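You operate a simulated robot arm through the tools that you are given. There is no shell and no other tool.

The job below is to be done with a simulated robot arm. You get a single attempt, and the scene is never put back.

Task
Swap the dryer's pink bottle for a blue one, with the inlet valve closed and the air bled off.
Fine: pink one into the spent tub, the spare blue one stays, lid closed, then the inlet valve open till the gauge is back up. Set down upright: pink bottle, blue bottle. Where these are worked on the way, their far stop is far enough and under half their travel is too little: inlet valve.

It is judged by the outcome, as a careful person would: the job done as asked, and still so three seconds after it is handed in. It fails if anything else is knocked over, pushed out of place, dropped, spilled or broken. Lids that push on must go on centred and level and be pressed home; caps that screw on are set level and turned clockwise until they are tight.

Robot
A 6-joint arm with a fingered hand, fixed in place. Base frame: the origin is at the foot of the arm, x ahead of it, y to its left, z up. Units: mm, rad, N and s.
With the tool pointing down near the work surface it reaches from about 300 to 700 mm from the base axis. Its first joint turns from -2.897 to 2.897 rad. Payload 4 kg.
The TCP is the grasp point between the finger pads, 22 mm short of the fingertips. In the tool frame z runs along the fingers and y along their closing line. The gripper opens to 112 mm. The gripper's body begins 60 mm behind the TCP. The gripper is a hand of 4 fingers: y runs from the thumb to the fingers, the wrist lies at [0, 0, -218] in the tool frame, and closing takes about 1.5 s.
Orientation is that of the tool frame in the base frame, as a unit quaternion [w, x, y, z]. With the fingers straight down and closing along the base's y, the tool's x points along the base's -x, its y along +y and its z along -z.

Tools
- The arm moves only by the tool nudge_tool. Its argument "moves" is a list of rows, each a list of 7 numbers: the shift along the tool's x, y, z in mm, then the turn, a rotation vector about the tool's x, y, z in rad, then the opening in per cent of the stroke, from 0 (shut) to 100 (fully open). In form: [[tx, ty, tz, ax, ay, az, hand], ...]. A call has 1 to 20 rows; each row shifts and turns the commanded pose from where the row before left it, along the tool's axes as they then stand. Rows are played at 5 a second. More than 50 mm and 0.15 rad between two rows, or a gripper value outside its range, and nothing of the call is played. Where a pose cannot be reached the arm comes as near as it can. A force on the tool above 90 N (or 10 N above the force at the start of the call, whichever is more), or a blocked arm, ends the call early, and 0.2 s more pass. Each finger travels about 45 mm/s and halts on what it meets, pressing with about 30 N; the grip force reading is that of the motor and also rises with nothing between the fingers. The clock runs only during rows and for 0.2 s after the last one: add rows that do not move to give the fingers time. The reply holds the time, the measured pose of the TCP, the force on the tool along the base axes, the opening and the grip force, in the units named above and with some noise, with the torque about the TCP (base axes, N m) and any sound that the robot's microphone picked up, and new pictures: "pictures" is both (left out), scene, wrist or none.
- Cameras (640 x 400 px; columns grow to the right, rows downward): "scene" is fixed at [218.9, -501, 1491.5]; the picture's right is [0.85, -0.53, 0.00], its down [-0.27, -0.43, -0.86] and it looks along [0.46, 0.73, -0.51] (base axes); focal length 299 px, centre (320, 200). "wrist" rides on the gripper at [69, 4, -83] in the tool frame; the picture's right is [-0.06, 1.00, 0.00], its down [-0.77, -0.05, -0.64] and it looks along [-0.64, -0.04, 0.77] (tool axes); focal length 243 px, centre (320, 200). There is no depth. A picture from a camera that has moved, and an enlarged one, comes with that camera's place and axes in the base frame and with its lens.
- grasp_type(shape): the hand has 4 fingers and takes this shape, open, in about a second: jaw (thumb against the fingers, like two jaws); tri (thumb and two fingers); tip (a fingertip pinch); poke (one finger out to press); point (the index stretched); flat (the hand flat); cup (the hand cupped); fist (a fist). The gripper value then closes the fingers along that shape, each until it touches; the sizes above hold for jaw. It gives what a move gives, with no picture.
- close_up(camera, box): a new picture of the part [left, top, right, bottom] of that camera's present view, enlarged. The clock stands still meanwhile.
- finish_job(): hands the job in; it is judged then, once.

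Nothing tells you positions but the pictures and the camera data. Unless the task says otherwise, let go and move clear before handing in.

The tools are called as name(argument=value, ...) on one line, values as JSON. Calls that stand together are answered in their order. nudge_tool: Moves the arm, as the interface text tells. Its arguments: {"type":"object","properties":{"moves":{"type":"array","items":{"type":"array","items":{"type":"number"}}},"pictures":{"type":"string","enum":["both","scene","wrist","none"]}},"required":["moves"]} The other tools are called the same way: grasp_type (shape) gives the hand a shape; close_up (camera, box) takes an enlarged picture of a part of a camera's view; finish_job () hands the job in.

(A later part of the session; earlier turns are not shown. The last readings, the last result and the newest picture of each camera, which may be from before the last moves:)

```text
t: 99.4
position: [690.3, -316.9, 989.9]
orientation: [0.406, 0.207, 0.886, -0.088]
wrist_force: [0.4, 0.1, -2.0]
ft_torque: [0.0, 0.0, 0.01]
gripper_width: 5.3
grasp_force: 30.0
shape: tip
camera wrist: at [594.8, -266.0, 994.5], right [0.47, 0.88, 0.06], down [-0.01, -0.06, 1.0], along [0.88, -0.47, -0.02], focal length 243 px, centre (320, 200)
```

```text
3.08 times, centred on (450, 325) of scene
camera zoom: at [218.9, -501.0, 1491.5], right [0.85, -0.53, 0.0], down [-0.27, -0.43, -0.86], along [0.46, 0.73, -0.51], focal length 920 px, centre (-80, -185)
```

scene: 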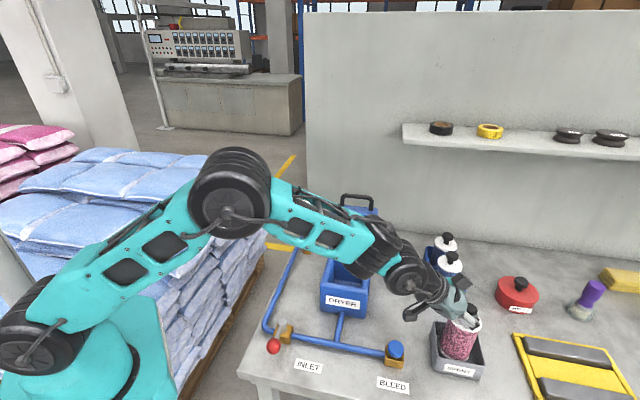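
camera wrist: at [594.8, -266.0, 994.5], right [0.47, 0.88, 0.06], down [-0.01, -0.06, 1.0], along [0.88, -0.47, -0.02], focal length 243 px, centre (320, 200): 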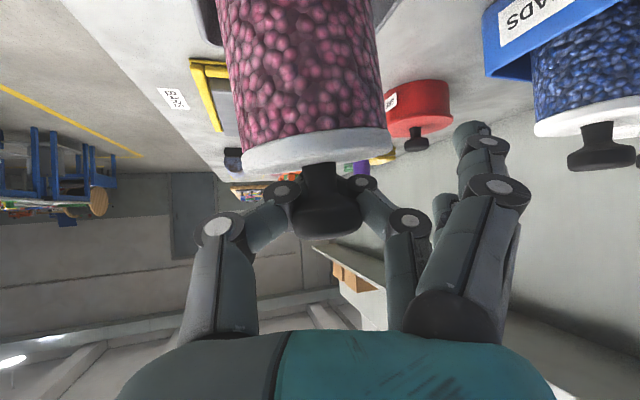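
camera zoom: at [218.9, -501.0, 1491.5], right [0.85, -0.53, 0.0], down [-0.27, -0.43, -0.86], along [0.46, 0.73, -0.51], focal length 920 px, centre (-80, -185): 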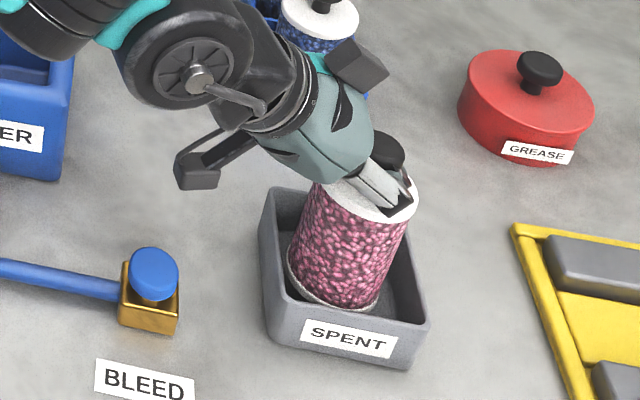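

Still hanging free. I go down in 2 mm steps until the floor takes the weight.

nudge_tool(moves=[[1.5, 0, 1.3, 0, 0, 0, 4], [1.5, 0, 1.3, 0, 0, 0, 4], [1.5, 0, 1.3, 0, 0, 0, 4], [0, 0, 0, 0, 0, 0, 4]], pictures="none")

nudge_tool(moves=[[1.5, 0, 1.3, 0, 0, 0, 4], [1.5, 0, 1.3, 0, 0, 0, 4], [0, 0, 0, 0, 0, 0, 4]], pictures="none")

```text
t: 100.4
position: [690.8, -317.2, 985.8]
orientation: [0.406, 0.207, 0.886, -0.087]
wrist_force: [0.1, 0.7, -2.2]
ft_torque: [-0.02, 0.0, -0.04]
gripper_width: 5.4
grasp_force: 29.7
shape: tip
```

```text
t: 101.2
position: [689.7, -318.1, 982.1]
orientation: [0.406, 0.207, 0.886, -0.088]
wrist_force: [-0.1, 0.0, -3.5]
ft_torque: [0.01, 0.0, 0.02]
gripper_width: 5.2
grasp_force: 30.4
shape: tip
```

nudge_tool(moves=[[1.5, 0, 1.3, 0, 0, 0, 4], [1.5, 0, 1.3, 0, 0, 0, 4], [0, 0, 0, 0, 0, 0, 4]], pictures="none")

nudge_tool(moves=[[1.5, 0, 1.3, 0, 0, 0, 4], [1.5, 0, 1.3, 0, 0, 0, 4], [0, 0, 0, 0, 0, 0, 4]])

close_up(camera="scene", box=[400, 260, 500, 390])

```text
t: 102.0
position: [690.7, -317.8, 978.7]
orientation: [0.406, 0.207, 0.886, -0.088]
wrist_force: [-0.5, 0.3, -1.5]
ft_torque: [0.01, -0.02, -0.02]
gripper_width: 5.6
grasp_force: 30.2
shape: tip
```

```text
t: 102.8
position: [691.0, -316.1, 974.1]
orientation: [0.407, 0.207, 0.886, -0.088]
wrist_force: [0.6, -0.1, -2.9]
ft_torque: [0.04, -0.01, -0.02]
gripper_width: 5.4
grasp_force: 30.6
shape: tip
camera wrist: at [595.2, -265.3, 977.7], right [0.47, 0.88, 0.06], down [-0.01, -0.06, 1.0], along [0.88, -0.47, -0.02], focal length 243 px, centre (320, 200)
```

scene: 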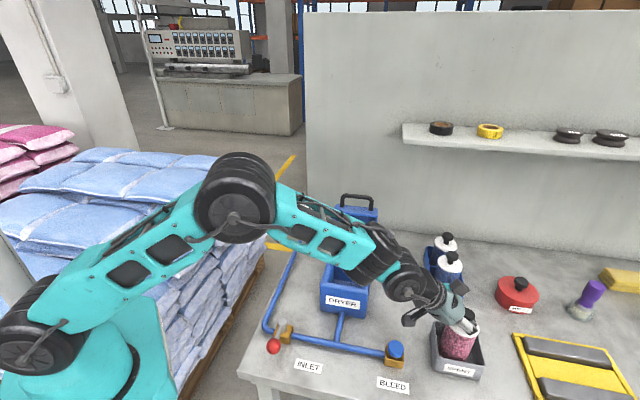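
wrist: 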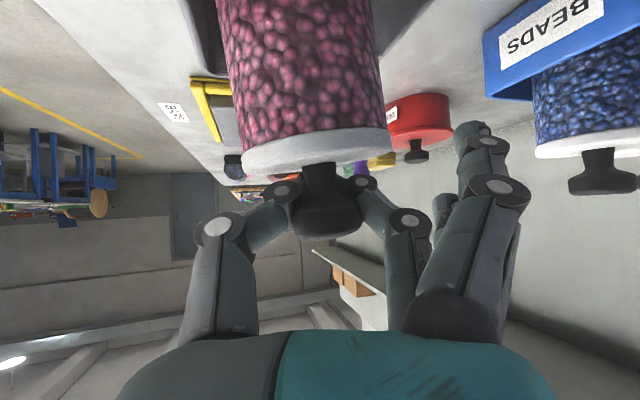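

```text
3.08 times, centred on (450, 325) of scene
camera zoom: at [218.9, -501.0, 1491.5], right [0.85, -0.53, 0.0], down [-0.27, -0.43, -0.86], along [0.46, 0.73, -0.51], focal length 920 px, centre (-80, -185)
```

zoom: 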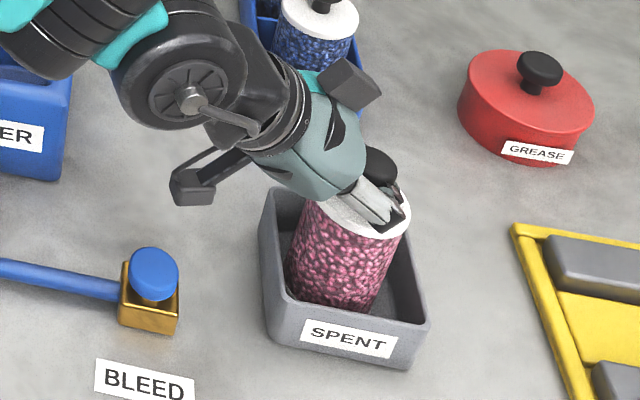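

nudge_tool(moves=[[1.5, 0, 1.3, 0, 0, 0, 4], [1.5, 0, 1.3, 0, 0, 0, 4], [0, 0, 0, 0, 0, 0, 4], [0, 0, 0, 0, 0, 0, 4]], pictures="none")

nudge_tool(moves=[[1.5, 0, 1.3, 0, 0, 0, 4], [1.5, 0, 1.3, 0, 0, 0, 4], [0, 0, 0, 0, 0, 0, 4], [0, 0, 0, 0, 0, 0, 4]], pictures="none")

```text
t: 103.8
position: [690.4, -317.6, 971.4]
orientation: [0.407, 0.207, 0.886, -0.088]
wrist_force: [-0.3, 0.4, -2.4]
ft_torque: [0.0, -0.03, 0.01]
gripper_width: 5.5
grasp_force: 30.5
shape: tip
```

```text
t: 104.8
position: [692.2, -318.5, 968.0]
orientation: [0.409, 0.206, 0.885, -0.089]
wrist_force: [-0.8, -1.6, 15.3]
ft_torque: [-0.15, -0.15, 0.0]
gripper_width: 5.9
grasp_force: 29.7
shape: tip
```

The bottle is on the tub floor (force rose). I ease up a hair and open.

nudge_tool(moves=[[-1.3, 0, -1.15, 0, 0, 0, 4], [0, 0, 0, 0, 0, 0, 10], [0, 0, 0, 0, 0, 0, 18], [0, 0, 0, 0, 0, 0, 26], [0, 0, 0, 0, 0, 0, 36], [0, 0, 0, 0, 0, 0, 50], [0, 0, 0, 0, 0, 0, 55], [0, 0, 0, 0, 0, 0, 55]])

close_up(camera="scene", box=[400, 260, 500, 390])

```text
t: 106.6
position: [690.6, -317.0, 965.7]
orientation: [0.405, 0.207, 0.886, -0.088]
wrist_force: [-0.7, -1.4, 3.6]
ft_torque: [-0.19, 0.01, -0.05]
gripper_width: 62.3
grasp_force: 0.1
shape: tip
camera wrist: at [594.6, -265.3, 969.6], right [0.47, 0.88, 0.06], down [-0.01, -0.06, 1.0], along [0.88, -0.47, -0.02], focal length 243 px, centre (320, 200)
```

scene: 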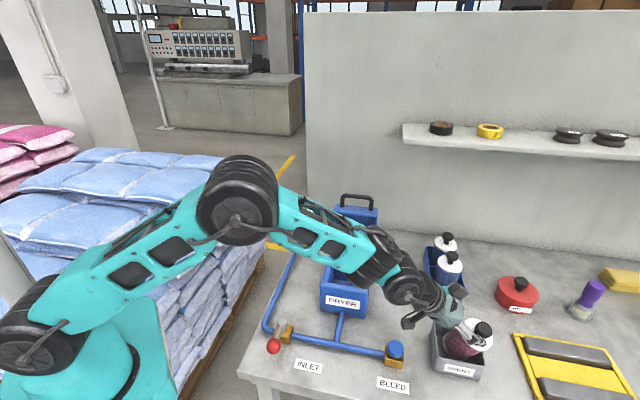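
wrist: 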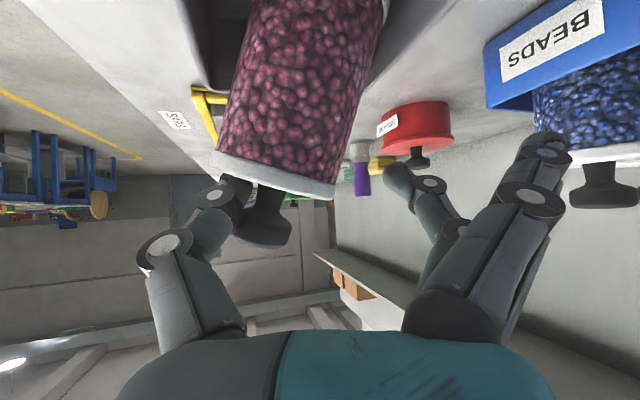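

```text
3.08 times, centred on (450, 325) of scene
camera zoom: at [218.9, -501.0, 1491.5], right [0.85, -0.53, 0.0], down [-0.27, -0.43, -0.86], along [0.46, 0.73, -0.51], focal length 920 px, centre (-80, -185)
```

zoom: 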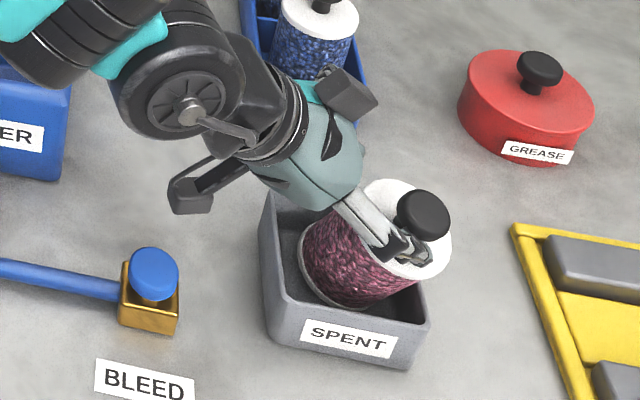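

The thumb is pressing on the cap's edge and tipping the bottle. I raise the hand a little so it can right itself.

nudge_tool(moves=[[-1.5, 0, -1.3, 0, 0, 0, 55], [-1.5, 0, -1.3, 0, 0, 0, 55], [0, 0, 0, 0, 0, 0, 55]])

close_up(camera="wrist", box=[140, 100, 420, 280])

```text
t: 107.4
position: [691.7, -317.2, 972.1]
orientation: [0.406, 0.207, 0.886, -0.088]
wrist_force: [1.4, 1.0, -0.7]
ft_torque: [0.01, 0.0, -0.01]
gripper_width: 61.3
grasp_force: 0.0
shape: tip
camera wrist: at [595.1, -265.5, 974.6], right [0.47, 0.88, 0.06], down [-0.01, -0.06, 1.0], along [0.88, -0.47, -0.02], focal length 243 px, centre (320, 200)
```

scene: 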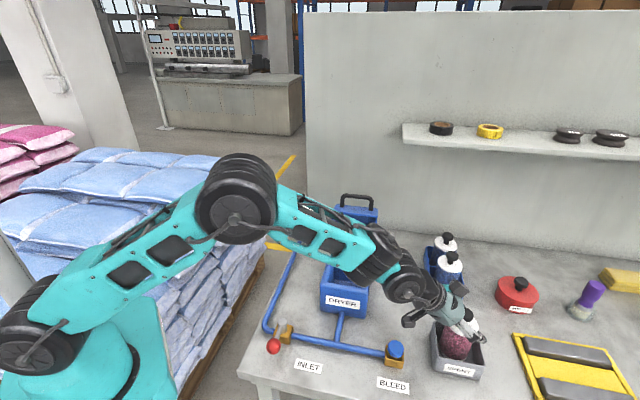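
wrist: 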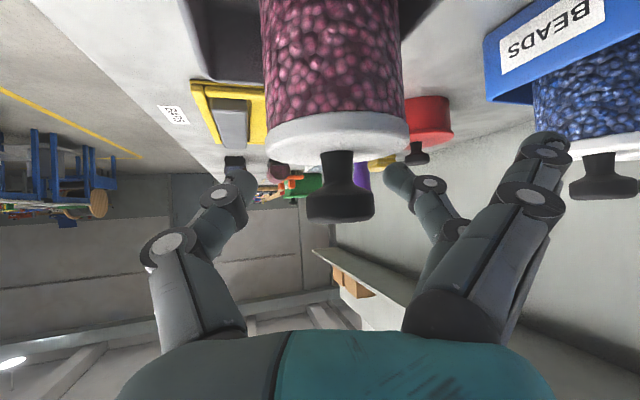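

```text
2.22 times, centred on (280, 190) of wrist
camera zoom: at [595.1, -265.5, 974.6], right [0.47, 0.88, 0.06], down [-0.01, -0.06, 1.0], along [0.88, -0.47, -0.02], focal length 539 px, centre (409, 222)
```

zoom: 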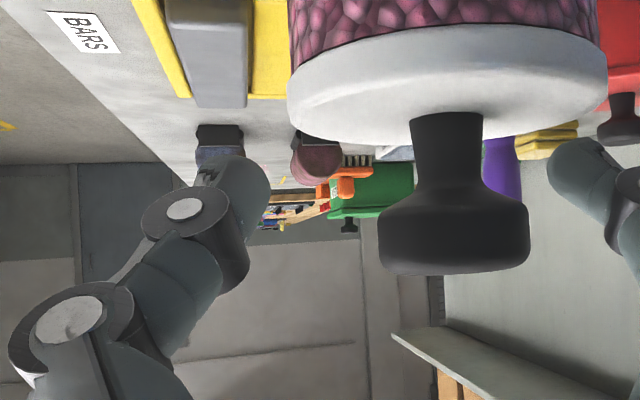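

The bottle stands upright again. I open wider and back straight out along the finger axis.

nudge_tool(moves=[[0, 0, 0, 0, 0, 0, 62], [0, 0, -6, 0, 0, 0, 62], [0, 0, -12, 0, 0, 0, 62], [0, 0, -20, 0, 0, 0, 62], [0, 0, -20, 0, 0, 0, 62], [0, 0, -25, 0, 0, 0, 62], [0, 0, -25, 0, 0, 0, 62], [0, 0, -25, 0, 0, 0, 62]])

close_up(camera="scene", box=[400, 220, 500, 390])

```text
t: 109.2
position: [600.2, -275.6, 1058.3]
orientation: [0.406, 0.207, 0.886, -0.088]
wrist_force: [-0.2, -0.2, -0.6]
ft_torque: [-0.02, 0.01, 0.01]
gripper_width: 69.0
grasp_force: 0.0
shape: tip
camera wrist: at [504.8, -222.5, 1062.3], right [0.47, 0.88, 0.06], down [-0.01, -0.06, 1.0], along [0.88, -0.47, -0.02], focal length 243 px, centre (320, 200)
```

scene: 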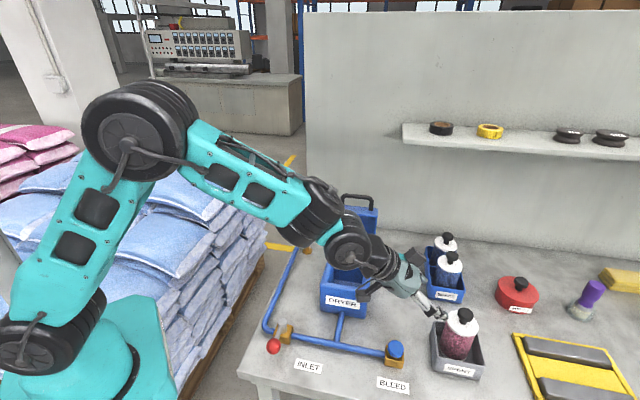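
wrist: 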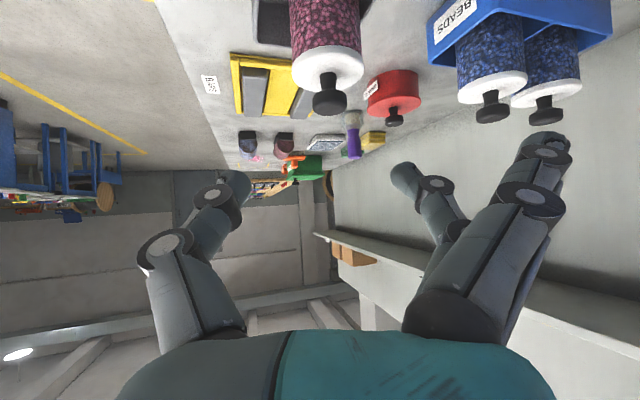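

```text
2.35 times, centred on (450, 305) of scene
camera zoom: at [218.9, -501.0, 1491.5], right [0.85, -0.53, 0.0], down [-0.27, -0.43, -0.86], along [0.46, 0.73, -0.51], focal length 704 px, centre (14, -47)
```

zoom: 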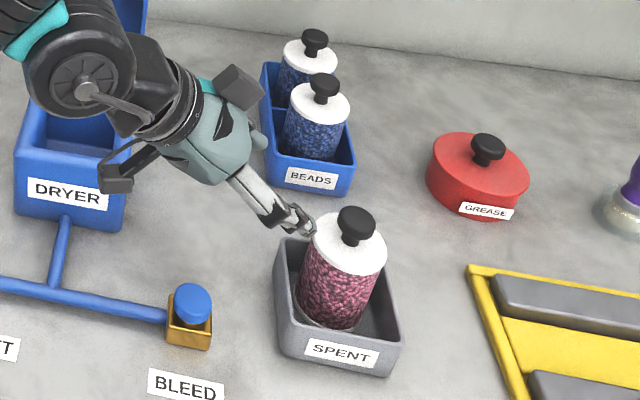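

The pink bottle stands upright in the spent tub. Next is the nearer blue bottle: knob centre triangulated at about (832,-174,966). I rise, turn toward it, and go to a pre-grasp spot behind and above.

nudge_tool(moves=[[-15.1, 0.2, -13.1, -0.086, 0.0013, -0.0747, 50], [-15.1, 0.2, -13.1, -0.086, 0.0013, -0.0747, 50], [-12.1, 21, 14.8, 0, 0, 0, 50], [-12.1, 21, 14.8, 0, 0, 0, 50], [-12.1, 21, 14.8, 0, 0, 0, 50], [-12.1, 21, 14.8, 0, 0, 0, 50], [-12.1, 21, 14.8, 0, 0, 0, 50], [-12.1, 21, 14.8, 0, 0, 0, 50], [-12.1, 21, 14.8, 0, 0, 0, 50], [0, 0, 0, 0, 0, 0, 50]])

```text
t: 111.4
position: [762.1, -162.3, 1095.6]
orientation: [0.413, 0.104, 0.904, -0.041]
wrist_force: [0.5, -0.6, 0.5]
ft_torque: [0.02, -0.03, 0.01]
gripper_width: 56.8
grasp_force: 0.0
shape: tip
camera wrist: at [658.3, -132.3, 1099.5], right [0.26, 0.96, 0.06], down [0.0, -0.06, 1.0], along [0.96, -0.26, -0.02], focal length 243 px, centre (320, 200)
```

scene: 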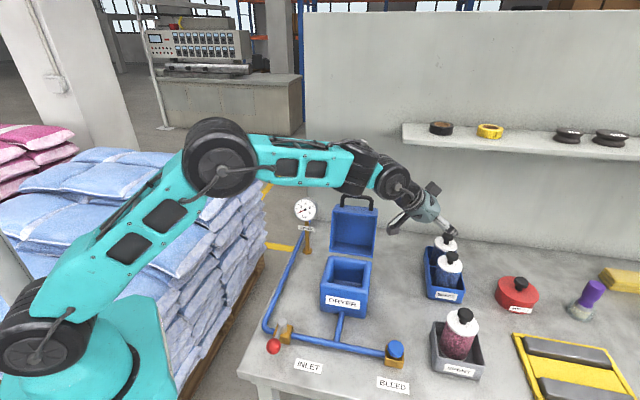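
wrist: 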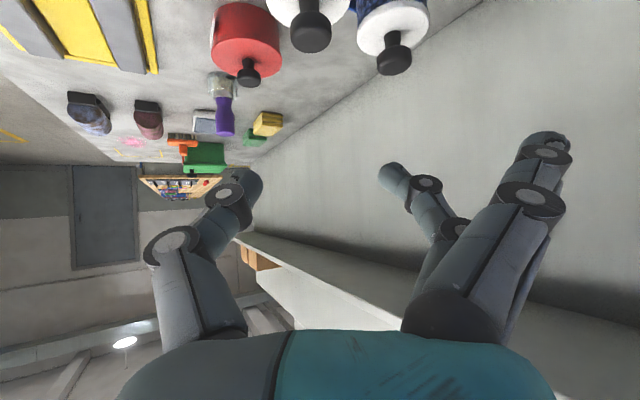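

I descend to the pre-grasp height and re-measure.

nudge_tool(moves=[[15.1, -0.2, 13.1, 0, 0, 0, 50], [15.1, -0.2, 13.1, 0, 0, 0, 50], [15.1, -0.2, 13.1, 0, 0, 0, 50], [15.1, -0.2, 13.1, 0, 0, 0, 50], [0, 0, 0, 0, 0, 0, 50]])

close_up(camera="wrist", box=[180, 0, 460, 260])

close_up(camera="scene", box=[390, 190, 490, 310])

```text
t: 112.6
position: [761.1, -160.9, 1016.2]
orientation: [0.414, 0.105, 0.903, -0.041]
wrist_force: [-1.0, 0.3, 0.3]
ft_torque: [0.01, -0.02, 0.0]
gripper_width: 56.5
grasp_force: 0.1
shape: tip
camera wrist: at [657.0, -132.0, 1020.1], right [0.26, 0.96, 0.06], down [0.0, -0.06, 1.0], along [0.96, -0.26, -0.02], focal length 243 px, centre (320, 200)
```

scene: 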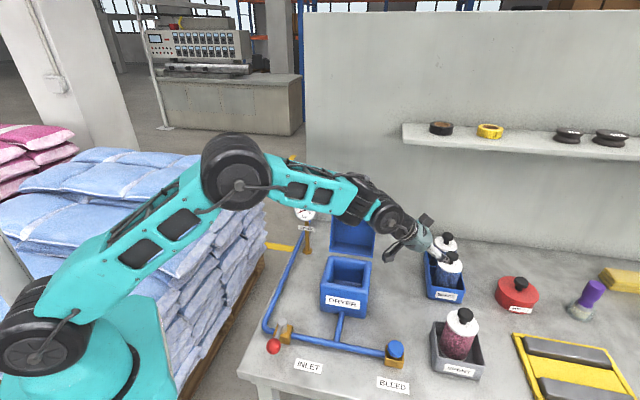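
wrist: 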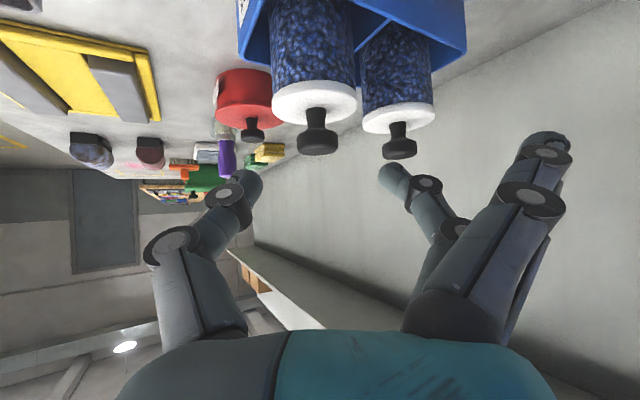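

```text
1.54 times, centred on (320, 130) of wrist
camera zoom: at [657.0, -132.0, 1020.1], right [0.26, 0.96, 0.06], down [0.0, -0.06, 1.0], along [0.96, -0.26, -0.02], focal length 373 px, centre (320, 308)
```

zoom: 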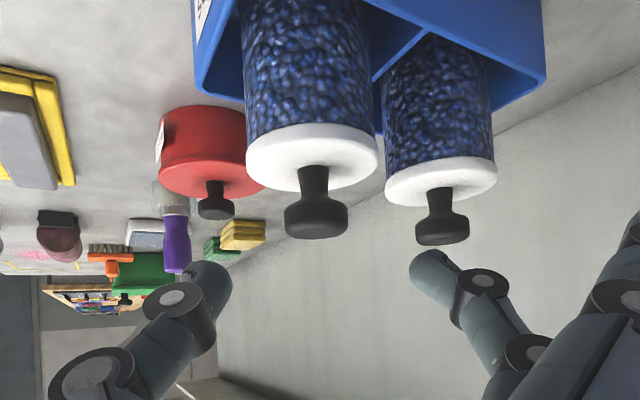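

```text
3.33 times, centred on (440, 250) of scene
camera zoom: at [218.9, -501.0, 1491.5], right [0.85, -0.53, 0.0], down [-0.27, -0.43, -0.86], along [0.46, 0.73, -0.51], focal length 997 px, centre (-80, 33)
```

zoom: 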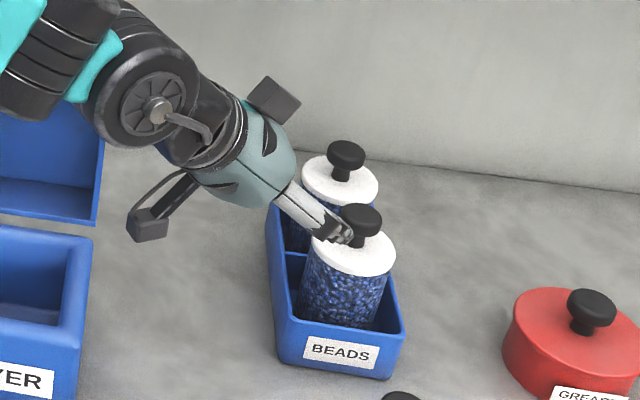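

Well aligned. I advance 50 mm along the fingers and measure again at close range.

nudge_tool(moves=[[-0.2, -0.5, 10, 0, 0, 0, 45], [-0.2, -0.5, 10, 0, 0, 0, 45], [-0.2, -0.5, 10, 0, 0, 0, 45], [-0.2, -0.5, 10, 0, 0, 0, 45], [-0.2, -0.5, 10, 0, 0, 0, 45], [0, 0, 0, 0, 0, 0, 45]])

close_up(camera="wrist", box=[180, 0, 460, 260])

```text
t: 114.0
position: [798.4, -171.2, 985.1]
orientation: [0.414, 0.105, 0.903, -0.041]
wrist_force: [0.7, -0.2, -0.3]
ft_torque: [0.0, 0.02, -0.02]
gripper_width: 51.0
grasp_force: 0.1
shape: tip
camera wrist: at [694.5, -142.7, 988.2], right [0.26, 0.96, 0.06], down [0.0, -0.06, 1.0], along [0.96, -0.26, -0.02], focal length 243 px, centre (320, 200)
```

scene: 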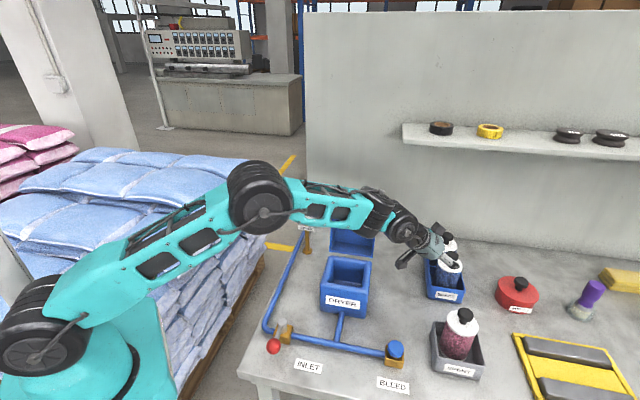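
wrist: 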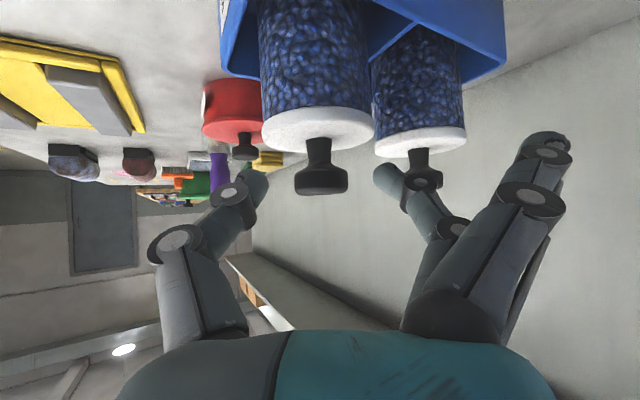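

```text
1.54 times, centred on (320, 130) of wrist
camera zoom: at [694.5, -142.7, 988.2], right [0.26, 0.96, 0.06], down [0.0, -0.06, 1.0], along [0.96, -0.26, -0.02], focal length 373 px, centre (320, 308)
```

zoom: 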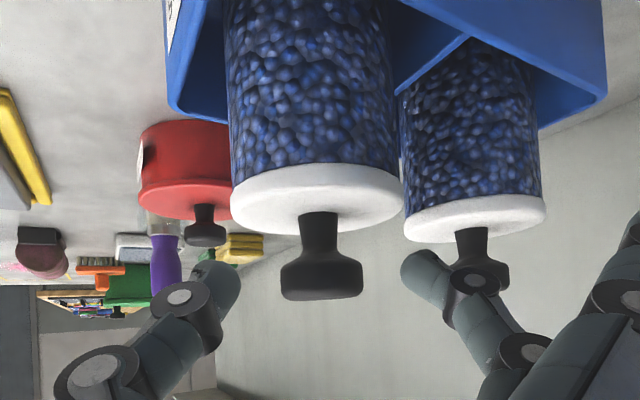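

Final approach: 23 mm along the fingers to bring the tips beside the neck.

nudge_tool(moves=[[-0.4, 0.2, 7.6, 0, 0, 0, 45], [-0.4, 0.2, 7.6, 0, 0, 0, 45], [-0.4, 0.2, 7.6, 0, 0, 0, 45], [0, 0, 0, 0, 0, 0, 38], [0, 0, 0, 0, 0, 0, 33], [0, 0, 0, 0, 0, 0, 33]], pictures="wrist")

close_up(camera="wrist", box=[180, 0, 460, 260])

```text
t: 115.4
position: [817.2, -176.4, 970.8]
orientation: [0.414, 0.105, 0.903, -0.041]
wrist_force: [-0.9, 0.3, 0.3]
ft_torque: [-0.02, 0.0, 0.0]
gripper_width: 37.6
grasp_force: 0.0
shape: tip
camera wrist: at [712.8, -146.6, 973.6], right [0.26, 0.96, 0.06], down [0.0, -0.06, 1.0], along [0.96, -0.26, -0.02], focal length 243 px, centre (320, 200)
```

wrist: 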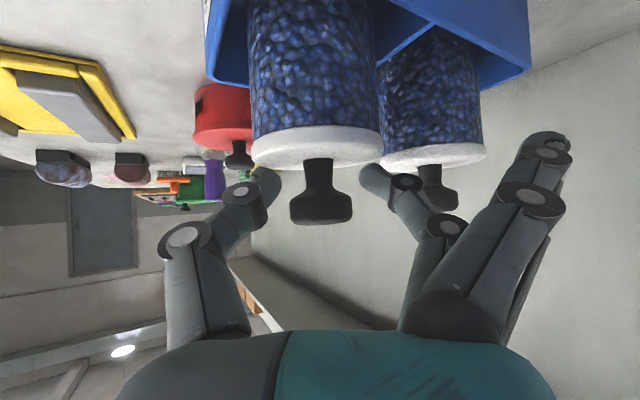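

```text
1.54 times, centred on (320, 130) of wrist
camera zoom: at [712.8, -146.6, 973.6], right [0.26, 0.96, 0.06], down [0.0, -0.06, 1.0], along [0.96, -0.26, -0.02], focal length 373 px, centre (320, 308)
```

zoom: 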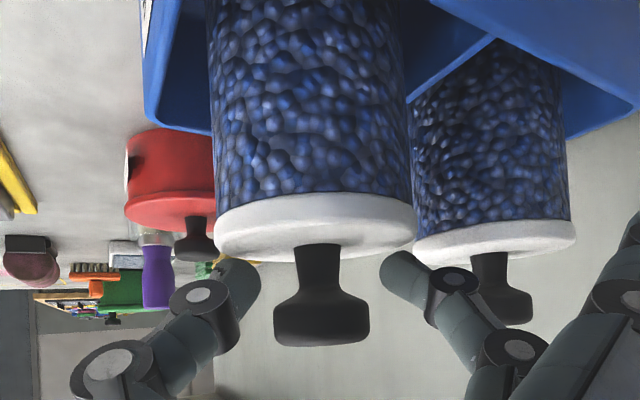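

The tips sit at mid-neck. I close slowly.

nudge_tool(moves=[[0.4, 0, 0.4, 0, 0, 0, 27], [0, 0, 0, 0, 0, 0, 21], [0, 0, 0, 0, 0, 0, 16], [0, 0, 0, 0, 0, 0, 11], [0, 0, 0, 0, 0, 0, 7], [0, 0, 0, 0, 0, 0, 4], [0, 0, 0, 0, 0, 0, 4]], pictures="wrist")

close_up(camera="wrist", box=[180, 0, 460, 260])

```text
t: 117.0
position: [817.8, -175.4, 970.7]
orientation: [0.413, 0.104, 0.904, -0.04]
wrist_force: [0.2, -0.4, 0.0]
ft_torque: [0.03, -0.04, -0.01]
gripper_width: 8.5
grasp_force: 29.8
shape: tip
camera wrist: at [713.1, -146.0, 973.1], right [0.26, 0.96, 0.06], down [0.0, -0.06, 1.0], along [0.96, -0.26, -0.02], focal length 243 px, centre (320, 200)
```

wrist: 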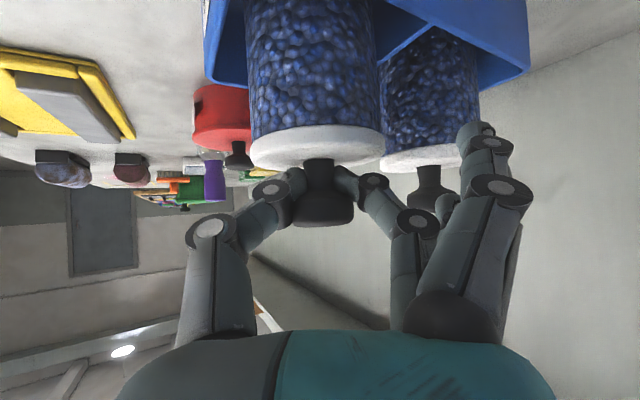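

```text
1.54 times, centred on (320, 130) of wrist
camera zoom: at [713.1, -146.0, 973.1], right [0.26, 0.96, 0.06], down [0.0, -0.06, 1.0], along [0.96, -0.26, -0.02], focal length 373 px, centre (320, 308)
```

zoom: 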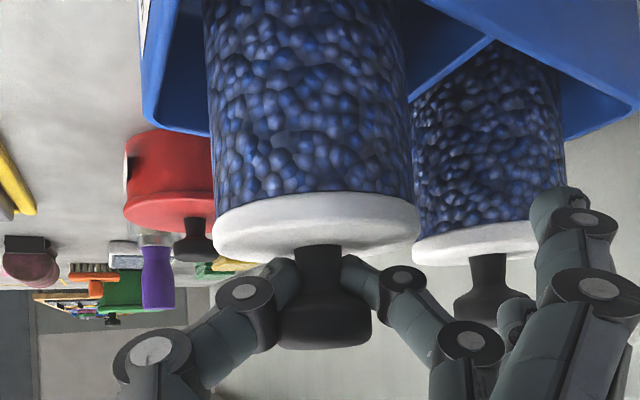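

Gripped with the bottle upright. I lift straight up, slowly at first.

nudge_tool(moves=[[-2.3, 0, -2, 0, 0, 0, 4], [-3, 0, -2.6, 0, 0, 0, 4], [-3, 0, -2.6, 0, 0, 0, 4], [-3, 0, -2.6, 0, 0, 0, 4], [-3.8, 0, -3.3, 0, 0, 0, 4], [0, 0, 0, 0, 0, 0, 4]])

close_up(camera="scene", box=[390, 190, 490, 310])

```text
t: 118.4
position: [816.9, -174.4, 991.4]
orientation: [0.414, 0.105, 0.903, -0.041]
wrist_force: [0.1, -0.3, -2.3]
ft_torque: [0.02, -0.04, 0.0]
gripper_width: 8.1
grasp_force: 29.8
shape: tip
camera wrist: at [712.7, -145.9, 994.1], right [0.26, 0.96, 0.06], down [0.0, -0.06, 1.0], along [0.96, -0.26, -0.02], focal length 243 px, centre (320, 200)
```

scene: 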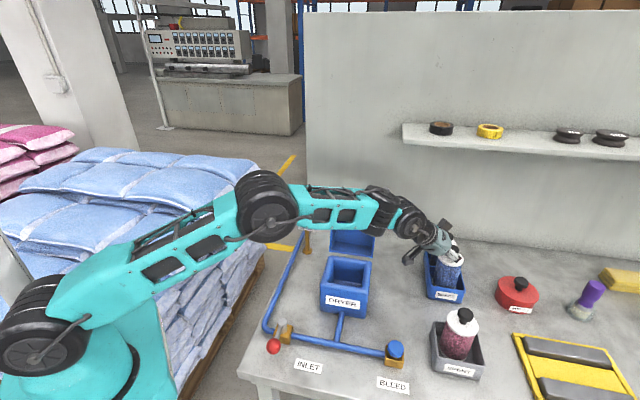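
wrist: 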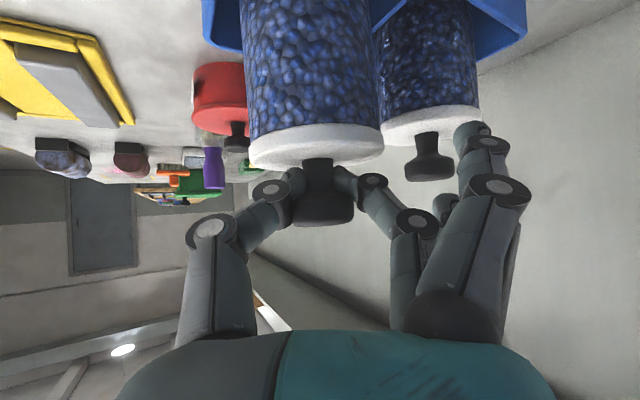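

```text
3.33 times, centred on (440, 250) of scene
camera zoom: at [218.9, -501.0, 1491.5], right [0.85, -0.53, 0.0], down [-0.27, -0.43, -0.86], along [0.46, 0.73, -0.51], focal length 997 px, centre (-80, 33)
```

zoom: 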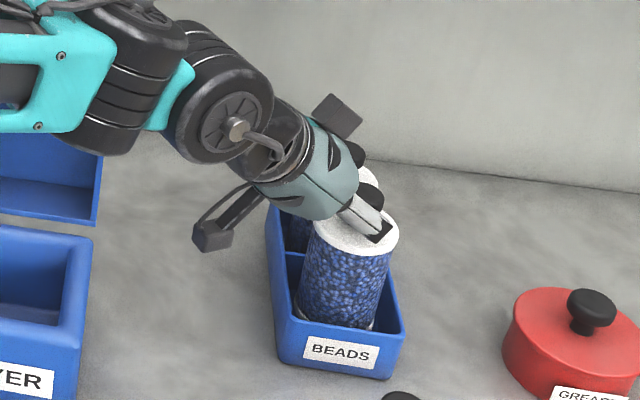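

Held well. I raise it out of the tray, then draw it inward and up.

nudge_tool(moves=[[-5, 0, -4.4, 0, 0, 0, 4], [-7.56, 0, -6.55, 0, 0, 0, 4], [-7.56, 0, -6.55, 0, 0, 0, 4], [-7.56, 0, -6.55, 0, 0, 0, 4], [-7.56, 0, -6.55, 0, 0, 0, 4], [-7.56, 0, -6.55, 0, 0, 0, 4], [-7.56, 0, -6.55, 0, 0, 0, 4], [-2, 0, -10, 0, 0, 0, 4], [4.5, 0, -15.9, 0, 0, 0, 4], [4.5, 0, -15.9, 0, 0, 0, 4], [4.5, 0, -15.9, 0, 0, 0, 4], [4.5, 0, -15.9, 0, 0, 0, 4], [4.5, 0, -15.9, 0, 0, 0, 4], [4.5, 0, -15.9, 0, 0, 0, 4], [2, 0, -8, 0, 0, 0, 4], [0, 0, 0, 0, 0, 0, 4]])

close_up(camera="scene", box=[380, 190, 500, 390])

```text
t: 121.8
position: [716.4, -152.9, 1109.8]
orientation: [0.413, 0.105, 0.904, -0.041]
wrist_force: [1.1, -0.7, -2.9]
ft_torque: [-0.12, -0.12, -0.01]
gripper_width: 5.1
grasp_force: 29.9
shape: tip
camera wrist: at [611.6, -123.9, 1114.3], right [0.26, 0.96, 0.06], down [0.0, -0.06, 1.0], along [0.96, -0.26, -0.02], focal length 243 px, centre (320, 200)
```

scene: 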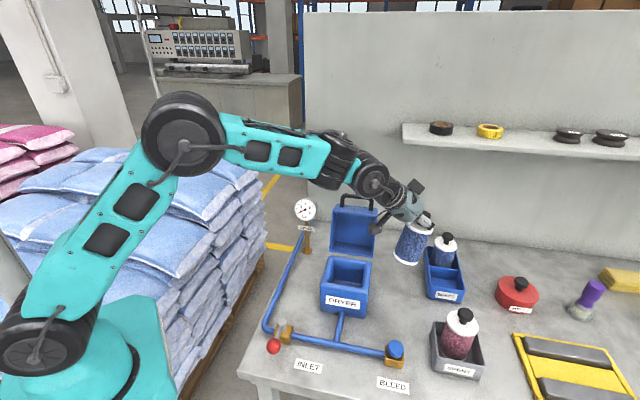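
wrist: 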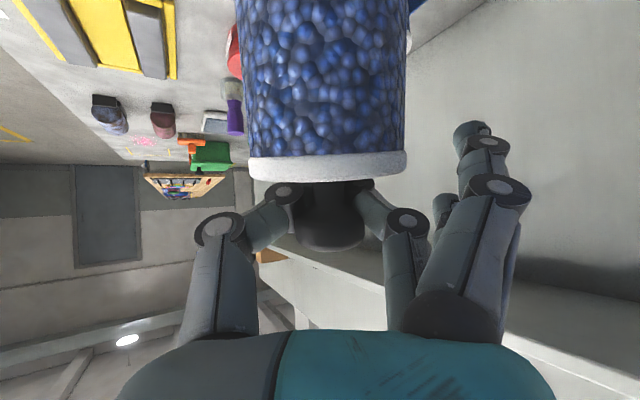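

```text
2.00 times, centred on (440, 290) of scene
camera zoom: at [218.9, -501.0, 1491.5], right [0.85, -0.53, 0.0], down [-0.27, -0.43, -0.86], along [0.46, 0.73, -0.51], focal length 598 px, centre (80, 20)
```

zoom: 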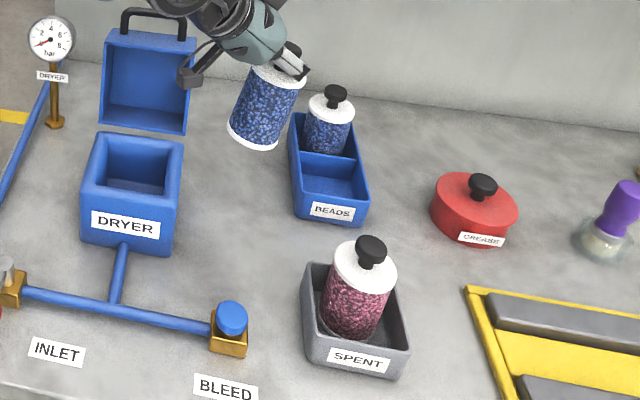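

The bottle is out and held. I move in front of the dryer and turn the hand to point straight back, as when taking the pink one out.

nudge_tool(moves=[[3, -1.6, -6, 0, 0, 0, 4], [5.9, -3.3, -11.9, 0, 0, 0, 4], [5.9, -3.3, -11.9, 0, 0, 0, 4], [5.9, -3.3, -11.9, 0, 0, 0, 4], [5.9, -3.3, -11.9, 0, 0, 0, 4], [5.9, -3.3, -11.9, 0, 0, 0, 4], [3, -1.6, -6, 0, 0, 0, 4], [0, 0, 0, -0.0944, 0.0016, -0.082, 4], [0, 0, 0, -0.0944, 0.0016, -0.082, 4], [0, 0, 0, -0.0944, 0.0016, -0.082, 4], [0, 0, 0, -0.0944, 0.0016, -0.082, 4], [0, 0, 0, -0.0944, 0.0016, -0.082, 4], [0, 0, 0, -0.0944, 0.0016, -0.082, 4], [0, 0, 0, -0.0944, 0.0016, -0.082, 4], [0, 0, 0, -0.0944, 0.0016, -0.082, 4], [0, 0, 0, 0, 0, 0, 4]])

close_up(camera="scene", box=[310, 170, 470, 330])

```text
t: 125.2
position: [636.2, -156.0, 1130.7]
orientation: [0.383, -0.342, 0.843, 0.162]
wrist_force: [-1.1, -0.4, -2.8]
ft_torque: [0.02, -0.05, 0.0]
gripper_width: 5.2
grasp_force: 30.3
shape: tip
camera wrist: at [555.8, -228.0, 1133.7], right [-0.67, 0.74, 0.06], down [0.05, -0.03, 1.0], along [0.74, 0.67, -0.02], focal length 243 px, centre (320, 200)
```

scene: 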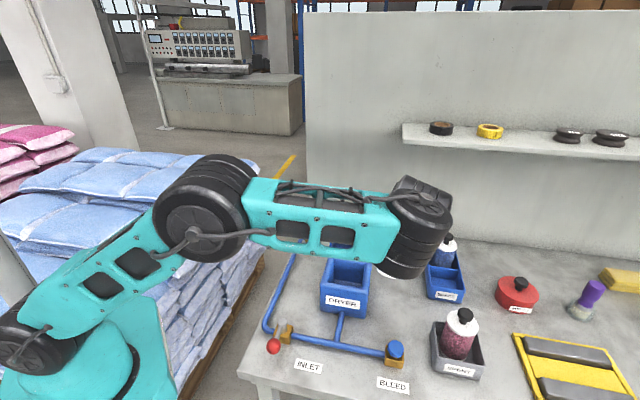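
wrist: 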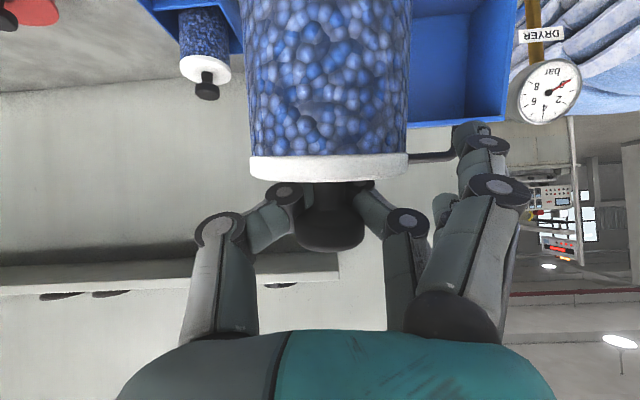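

```text
2.50 times, centred on (390, 250) of scene
camera zoom: at [218.9, -501.0, 1491.5], right [0.85, -0.53, 0.0], down [-0.27, -0.43, -0.86], along [0.46, 0.73, -0.51], focal length 748 px, centre (145, 75)
```

zoom: 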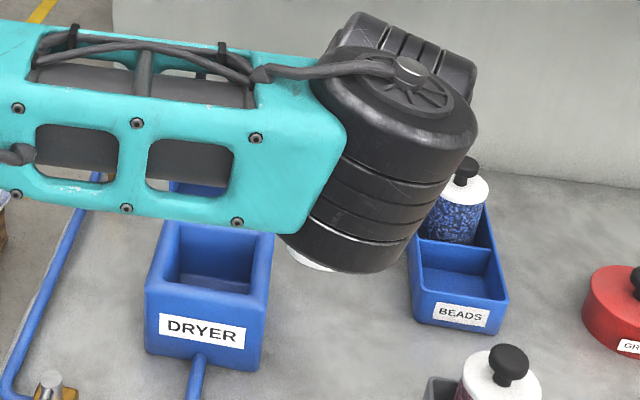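

The arm hides the scene view, but the wrist view shows the bottle leaning about 8° toward the hand. I tilt the hand by 0.14 rad to right it.

nudge_tool(moves=[[0, 0, 0, 0, -0.047, 0, 4], [0, 0, 0, 0, -0.047, 0, 4], [0, 0, 0, 0, -0.047, 0, 4], [0, 0, 0, 0, 0, 0, 4]], pictures="wrist")

close_up(camera="wrist", box=[180, 0, 460, 260])

close_up(camera="scene", box=[350, 190, 450, 310])

```text
t: 126.2
position: [636.7, -155.2, 1131.0]
orientation: [0.441, -0.33, 0.814, 0.186]
wrist_force: [-0.3, -0.2, -2.8]
ft_torque: [0.01, -0.05, -0.01]
gripper_width: 5.2
grasp_force: 29.9
shape: tip
camera wrist: at [556.9, -227.0, 1118.3], right [-0.67, 0.74, 0.06], down [-0.05, -0.13, 0.99], along [0.74, 0.67, 0.12], focal length 243 px, centre (320, 200)
```

wrist: 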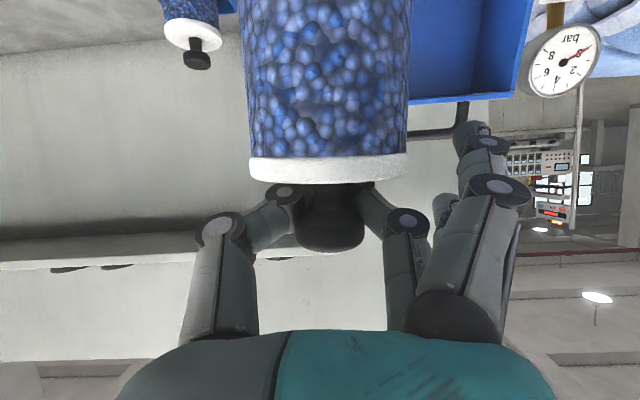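

```text
1.54 times, centred on (320, 130) of wrist
camera zoom: at [556.9, -227.0, 1118.3], right [-0.67, 0.74, 0.06], down [-0.05, -0.13, 0.99], along [0.74, 0.67, 0.12], focal length 373 px, centre (320, 308)
```

zoom: 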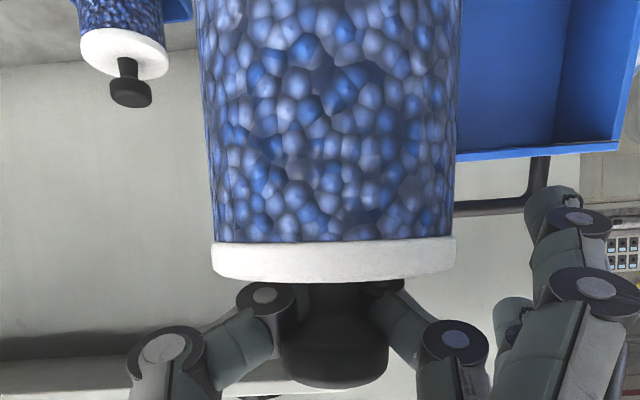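

```text
3.33 times, centred on (400, 250) of scene
camera zoom: at [218.9, -501.0, 1491.5], right [0.85, -0.53, 0.0], down [-0.27, -0.43, -0.86], along [0.46, 0.73, -0.51], focal length 997 px, centre (53, 33)
```

zoom: 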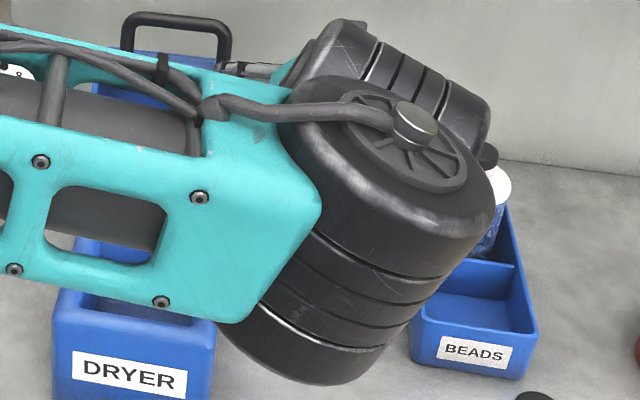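

About 4° of lean remains; a further small tilt, then I carry it over the dryer opening.

nudge_tool(moves=[[0, 0, 0, 0, -0.03, 0, 4], [0, 0, 0, 0, -0.03, 0, 4], [0, 0, 0, 0, 0, 0, 4]], pictures="wrist")

close_up(camera="wrist", box=[180, 0, 460, 260])

```text
t: 127.0
position: [636.5, -156.2, 1130.4]
orientation: [0.465, -0.325, 0.8, 0.196]
wrist_force: [0.0, -0.4, -2.7]
ft_torque: [0.0, -0.01, 0.0]
gripper_width: 5.0
grasp_force: 29.7
shape: tip
camera wrist: at [557.2, -226.3, 1111.8], right [-0.68, 0.73, 0.07], down [-0.09, -0.17, 0.98], along [0.73, 0.66, 0.18], focal length 243 px, centre (320, 200)
```

wrist: 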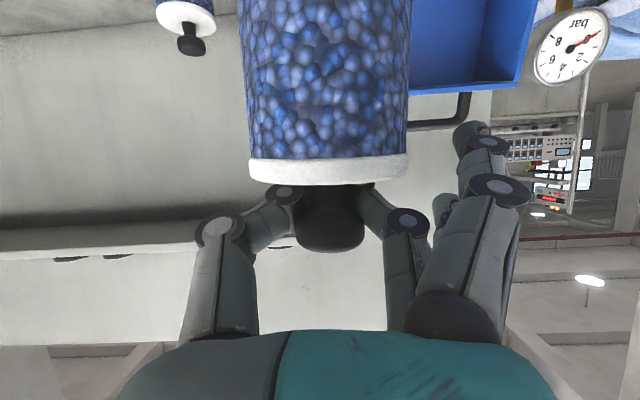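

```text
1.54 times, centred on (320, 130) of wrist
camera zoom: at [557.2, -226.3, 1111.8], right [-0.68, 0.73, 0.07], down [-0.09, -0.17, 0.98], along [0.73, 0.66, 0.18], focal length 373 px, centre (320, 308)
```

zoom: 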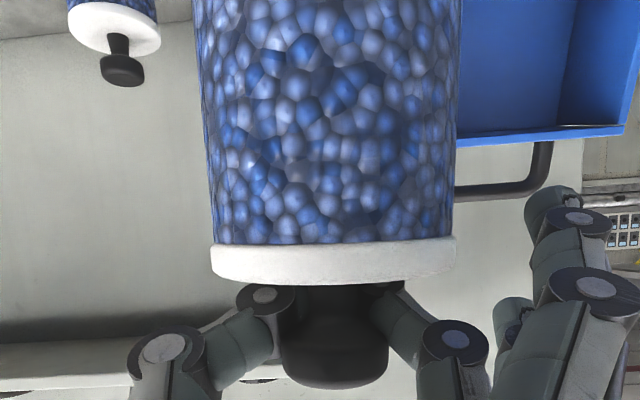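

Upright now. I carry it over the dryer's opening.

nudge_tool(moves=[[-1.3, 6.5, 2.4, 0, 0, 0, 4], [-2.6, 13.1, 4.84, 0, 0, 0, 4], [-2.6, 13.1, 4.84, 0, 0, 0, 4], [-2.6, 13.1, 4.84, 0, 0, 0, 4], [-2.6, 13.1, 4.84, 0, 0, 0, 4], [-2.6, 13.1, 4.84, 0, 0, 0, 4], [-2.6, 13.1, 4.84, 0, 0, 0, 4], [-2.6, 13.1, 4.84, 0, 0, 0, 4], [-1.3, 6.6, 2.4, 0, 0, 0, 4], [0, 0, 0, 0, 0, 0, 4]])

close_up(camera="scene", box=[290, 190, 410, 330])

close_up(camera="wrist", box=[180, 0, 460, 260])

```text
t: 129.2
position: [595.0, -50.4, 1131.4]
orientation: [0.465, -0.324, 0.8, 0.195]
wrist_force: [0.7, -0.1, -1.8]
ft_torque: [0.03, -0.05, -0.05]
gripper_width: 5.0
grasp_force: 30.2
shape: tip
camera wrist: at [515.7, -120.8, 1112.5], right [-0.68, 0.73, 0.07], down [-0.09, -0.17, 0.98], along [0.73, 0.66, 0.18], focal length 243 px, centre (320, 200)
```

scene: 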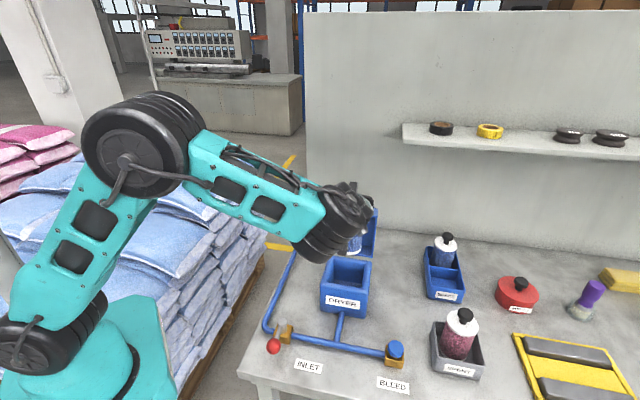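
wrist: 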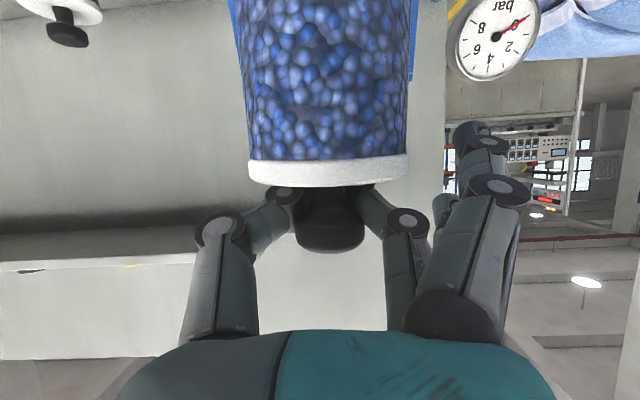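

```text
2.86 times, centred on (350, 260) of scene
camera zoom: at [218.9, -501.0, 1491.5], right [0.85, -0.53, 0.0], down [-0.27, -0.43, -0.86], along [0.46, 0.73, -0.51], focal length 855 px, centre (234, 29)
```

zoom: 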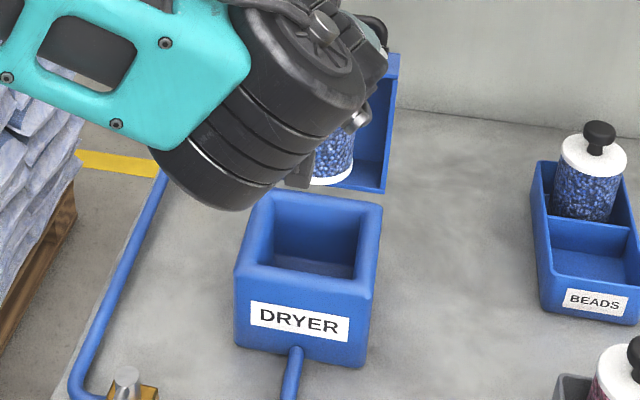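

```text
1.54 times, centred on (320, 130) of wrist
camera zoom: at [515.7, -120.8, 1112.5], right [-0.68, 0.73, 0.07], down [-0.09, -0.17, 0.98], along [0.73, 0.66, 0.18], focal length 373 px, centre (320, 308)
```

zoom: 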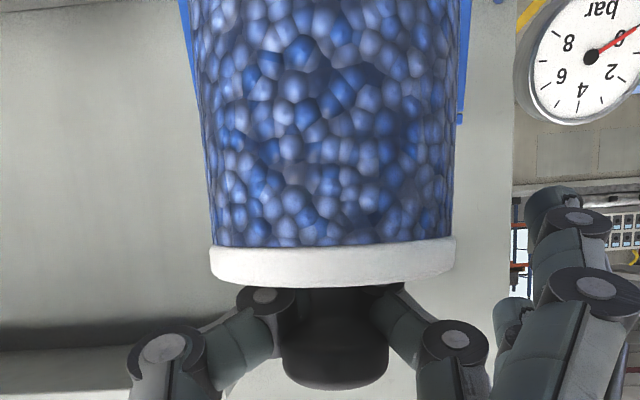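

Bottle base is within about 5 mm of the recess centre and upright. I make a small correction and lower it to just above the rim.

nudge_tool(moves=[[2, 2, -3.5, 0, 0, 0, 4], [8.7, -0.1, 4.9, 0, 0, 0, 4], [8.7, -0.1, 4.9, 0, 0, 0, 4], [8.7, -0.1, 4.9, 0, 0, 0, 4], [8.7, -0.1, 4.9, 0, 0, 0, 4], [8.7, -0.1, 4.9, 0, 0, 0, 4], [0, 0, 0, 0, 0, 0, 4]])

close_up(camera="scene", box=[310, 220, 400, 320])

```text
t: 130.8
position: [589.9, -52.8, 1081.4]
orientation: [0.465, -0.325, 0.8, 0.196]
wrist_force: [-0.8, 0.8, -2.8]
ft_torque: [0.02, -0.04, 0.0]
gripper_width: 4.9
grasp_force: 30.2
shape: tip
camera wrist: at [510.6, -123.2, 1062.9], right [-0.68, 0.73, 0.07], down [-0.09, -0.17, 0.98], along [0.73, 0.66, 0.18], focal length 243 px, centre (320, 200)
```

scene: 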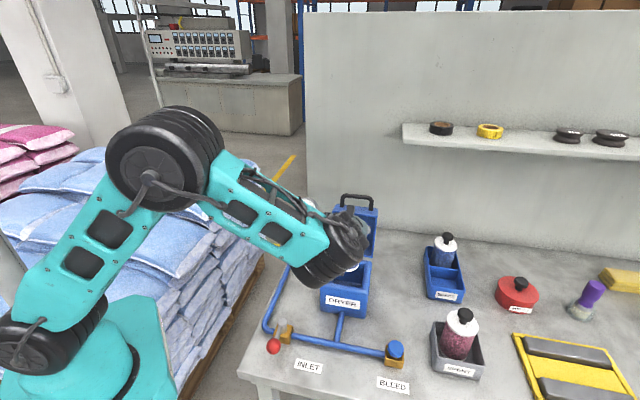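
wrist: 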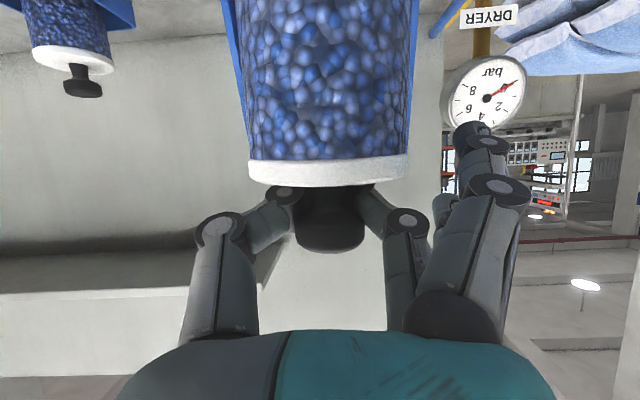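

```text
4.00 times, centred on (355, 270) of scene
camera zoom: at [218.9, -501.0, 1491.5], right [0.85, -0.53, 0.0], down [-0.27, -0.43, -0.86], along [0.46, 0.73, -0.51], focal length 1196 px, centre (180, -80)
```

zoom: 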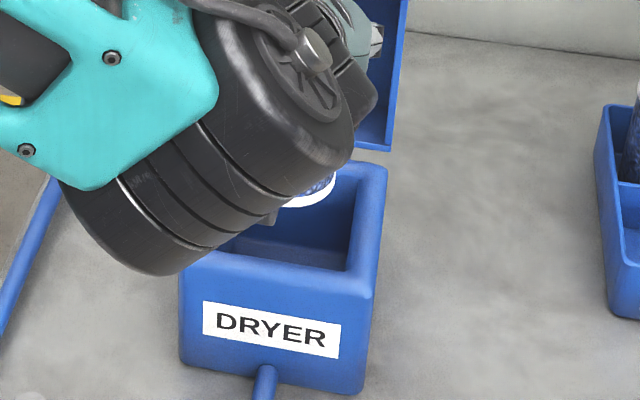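

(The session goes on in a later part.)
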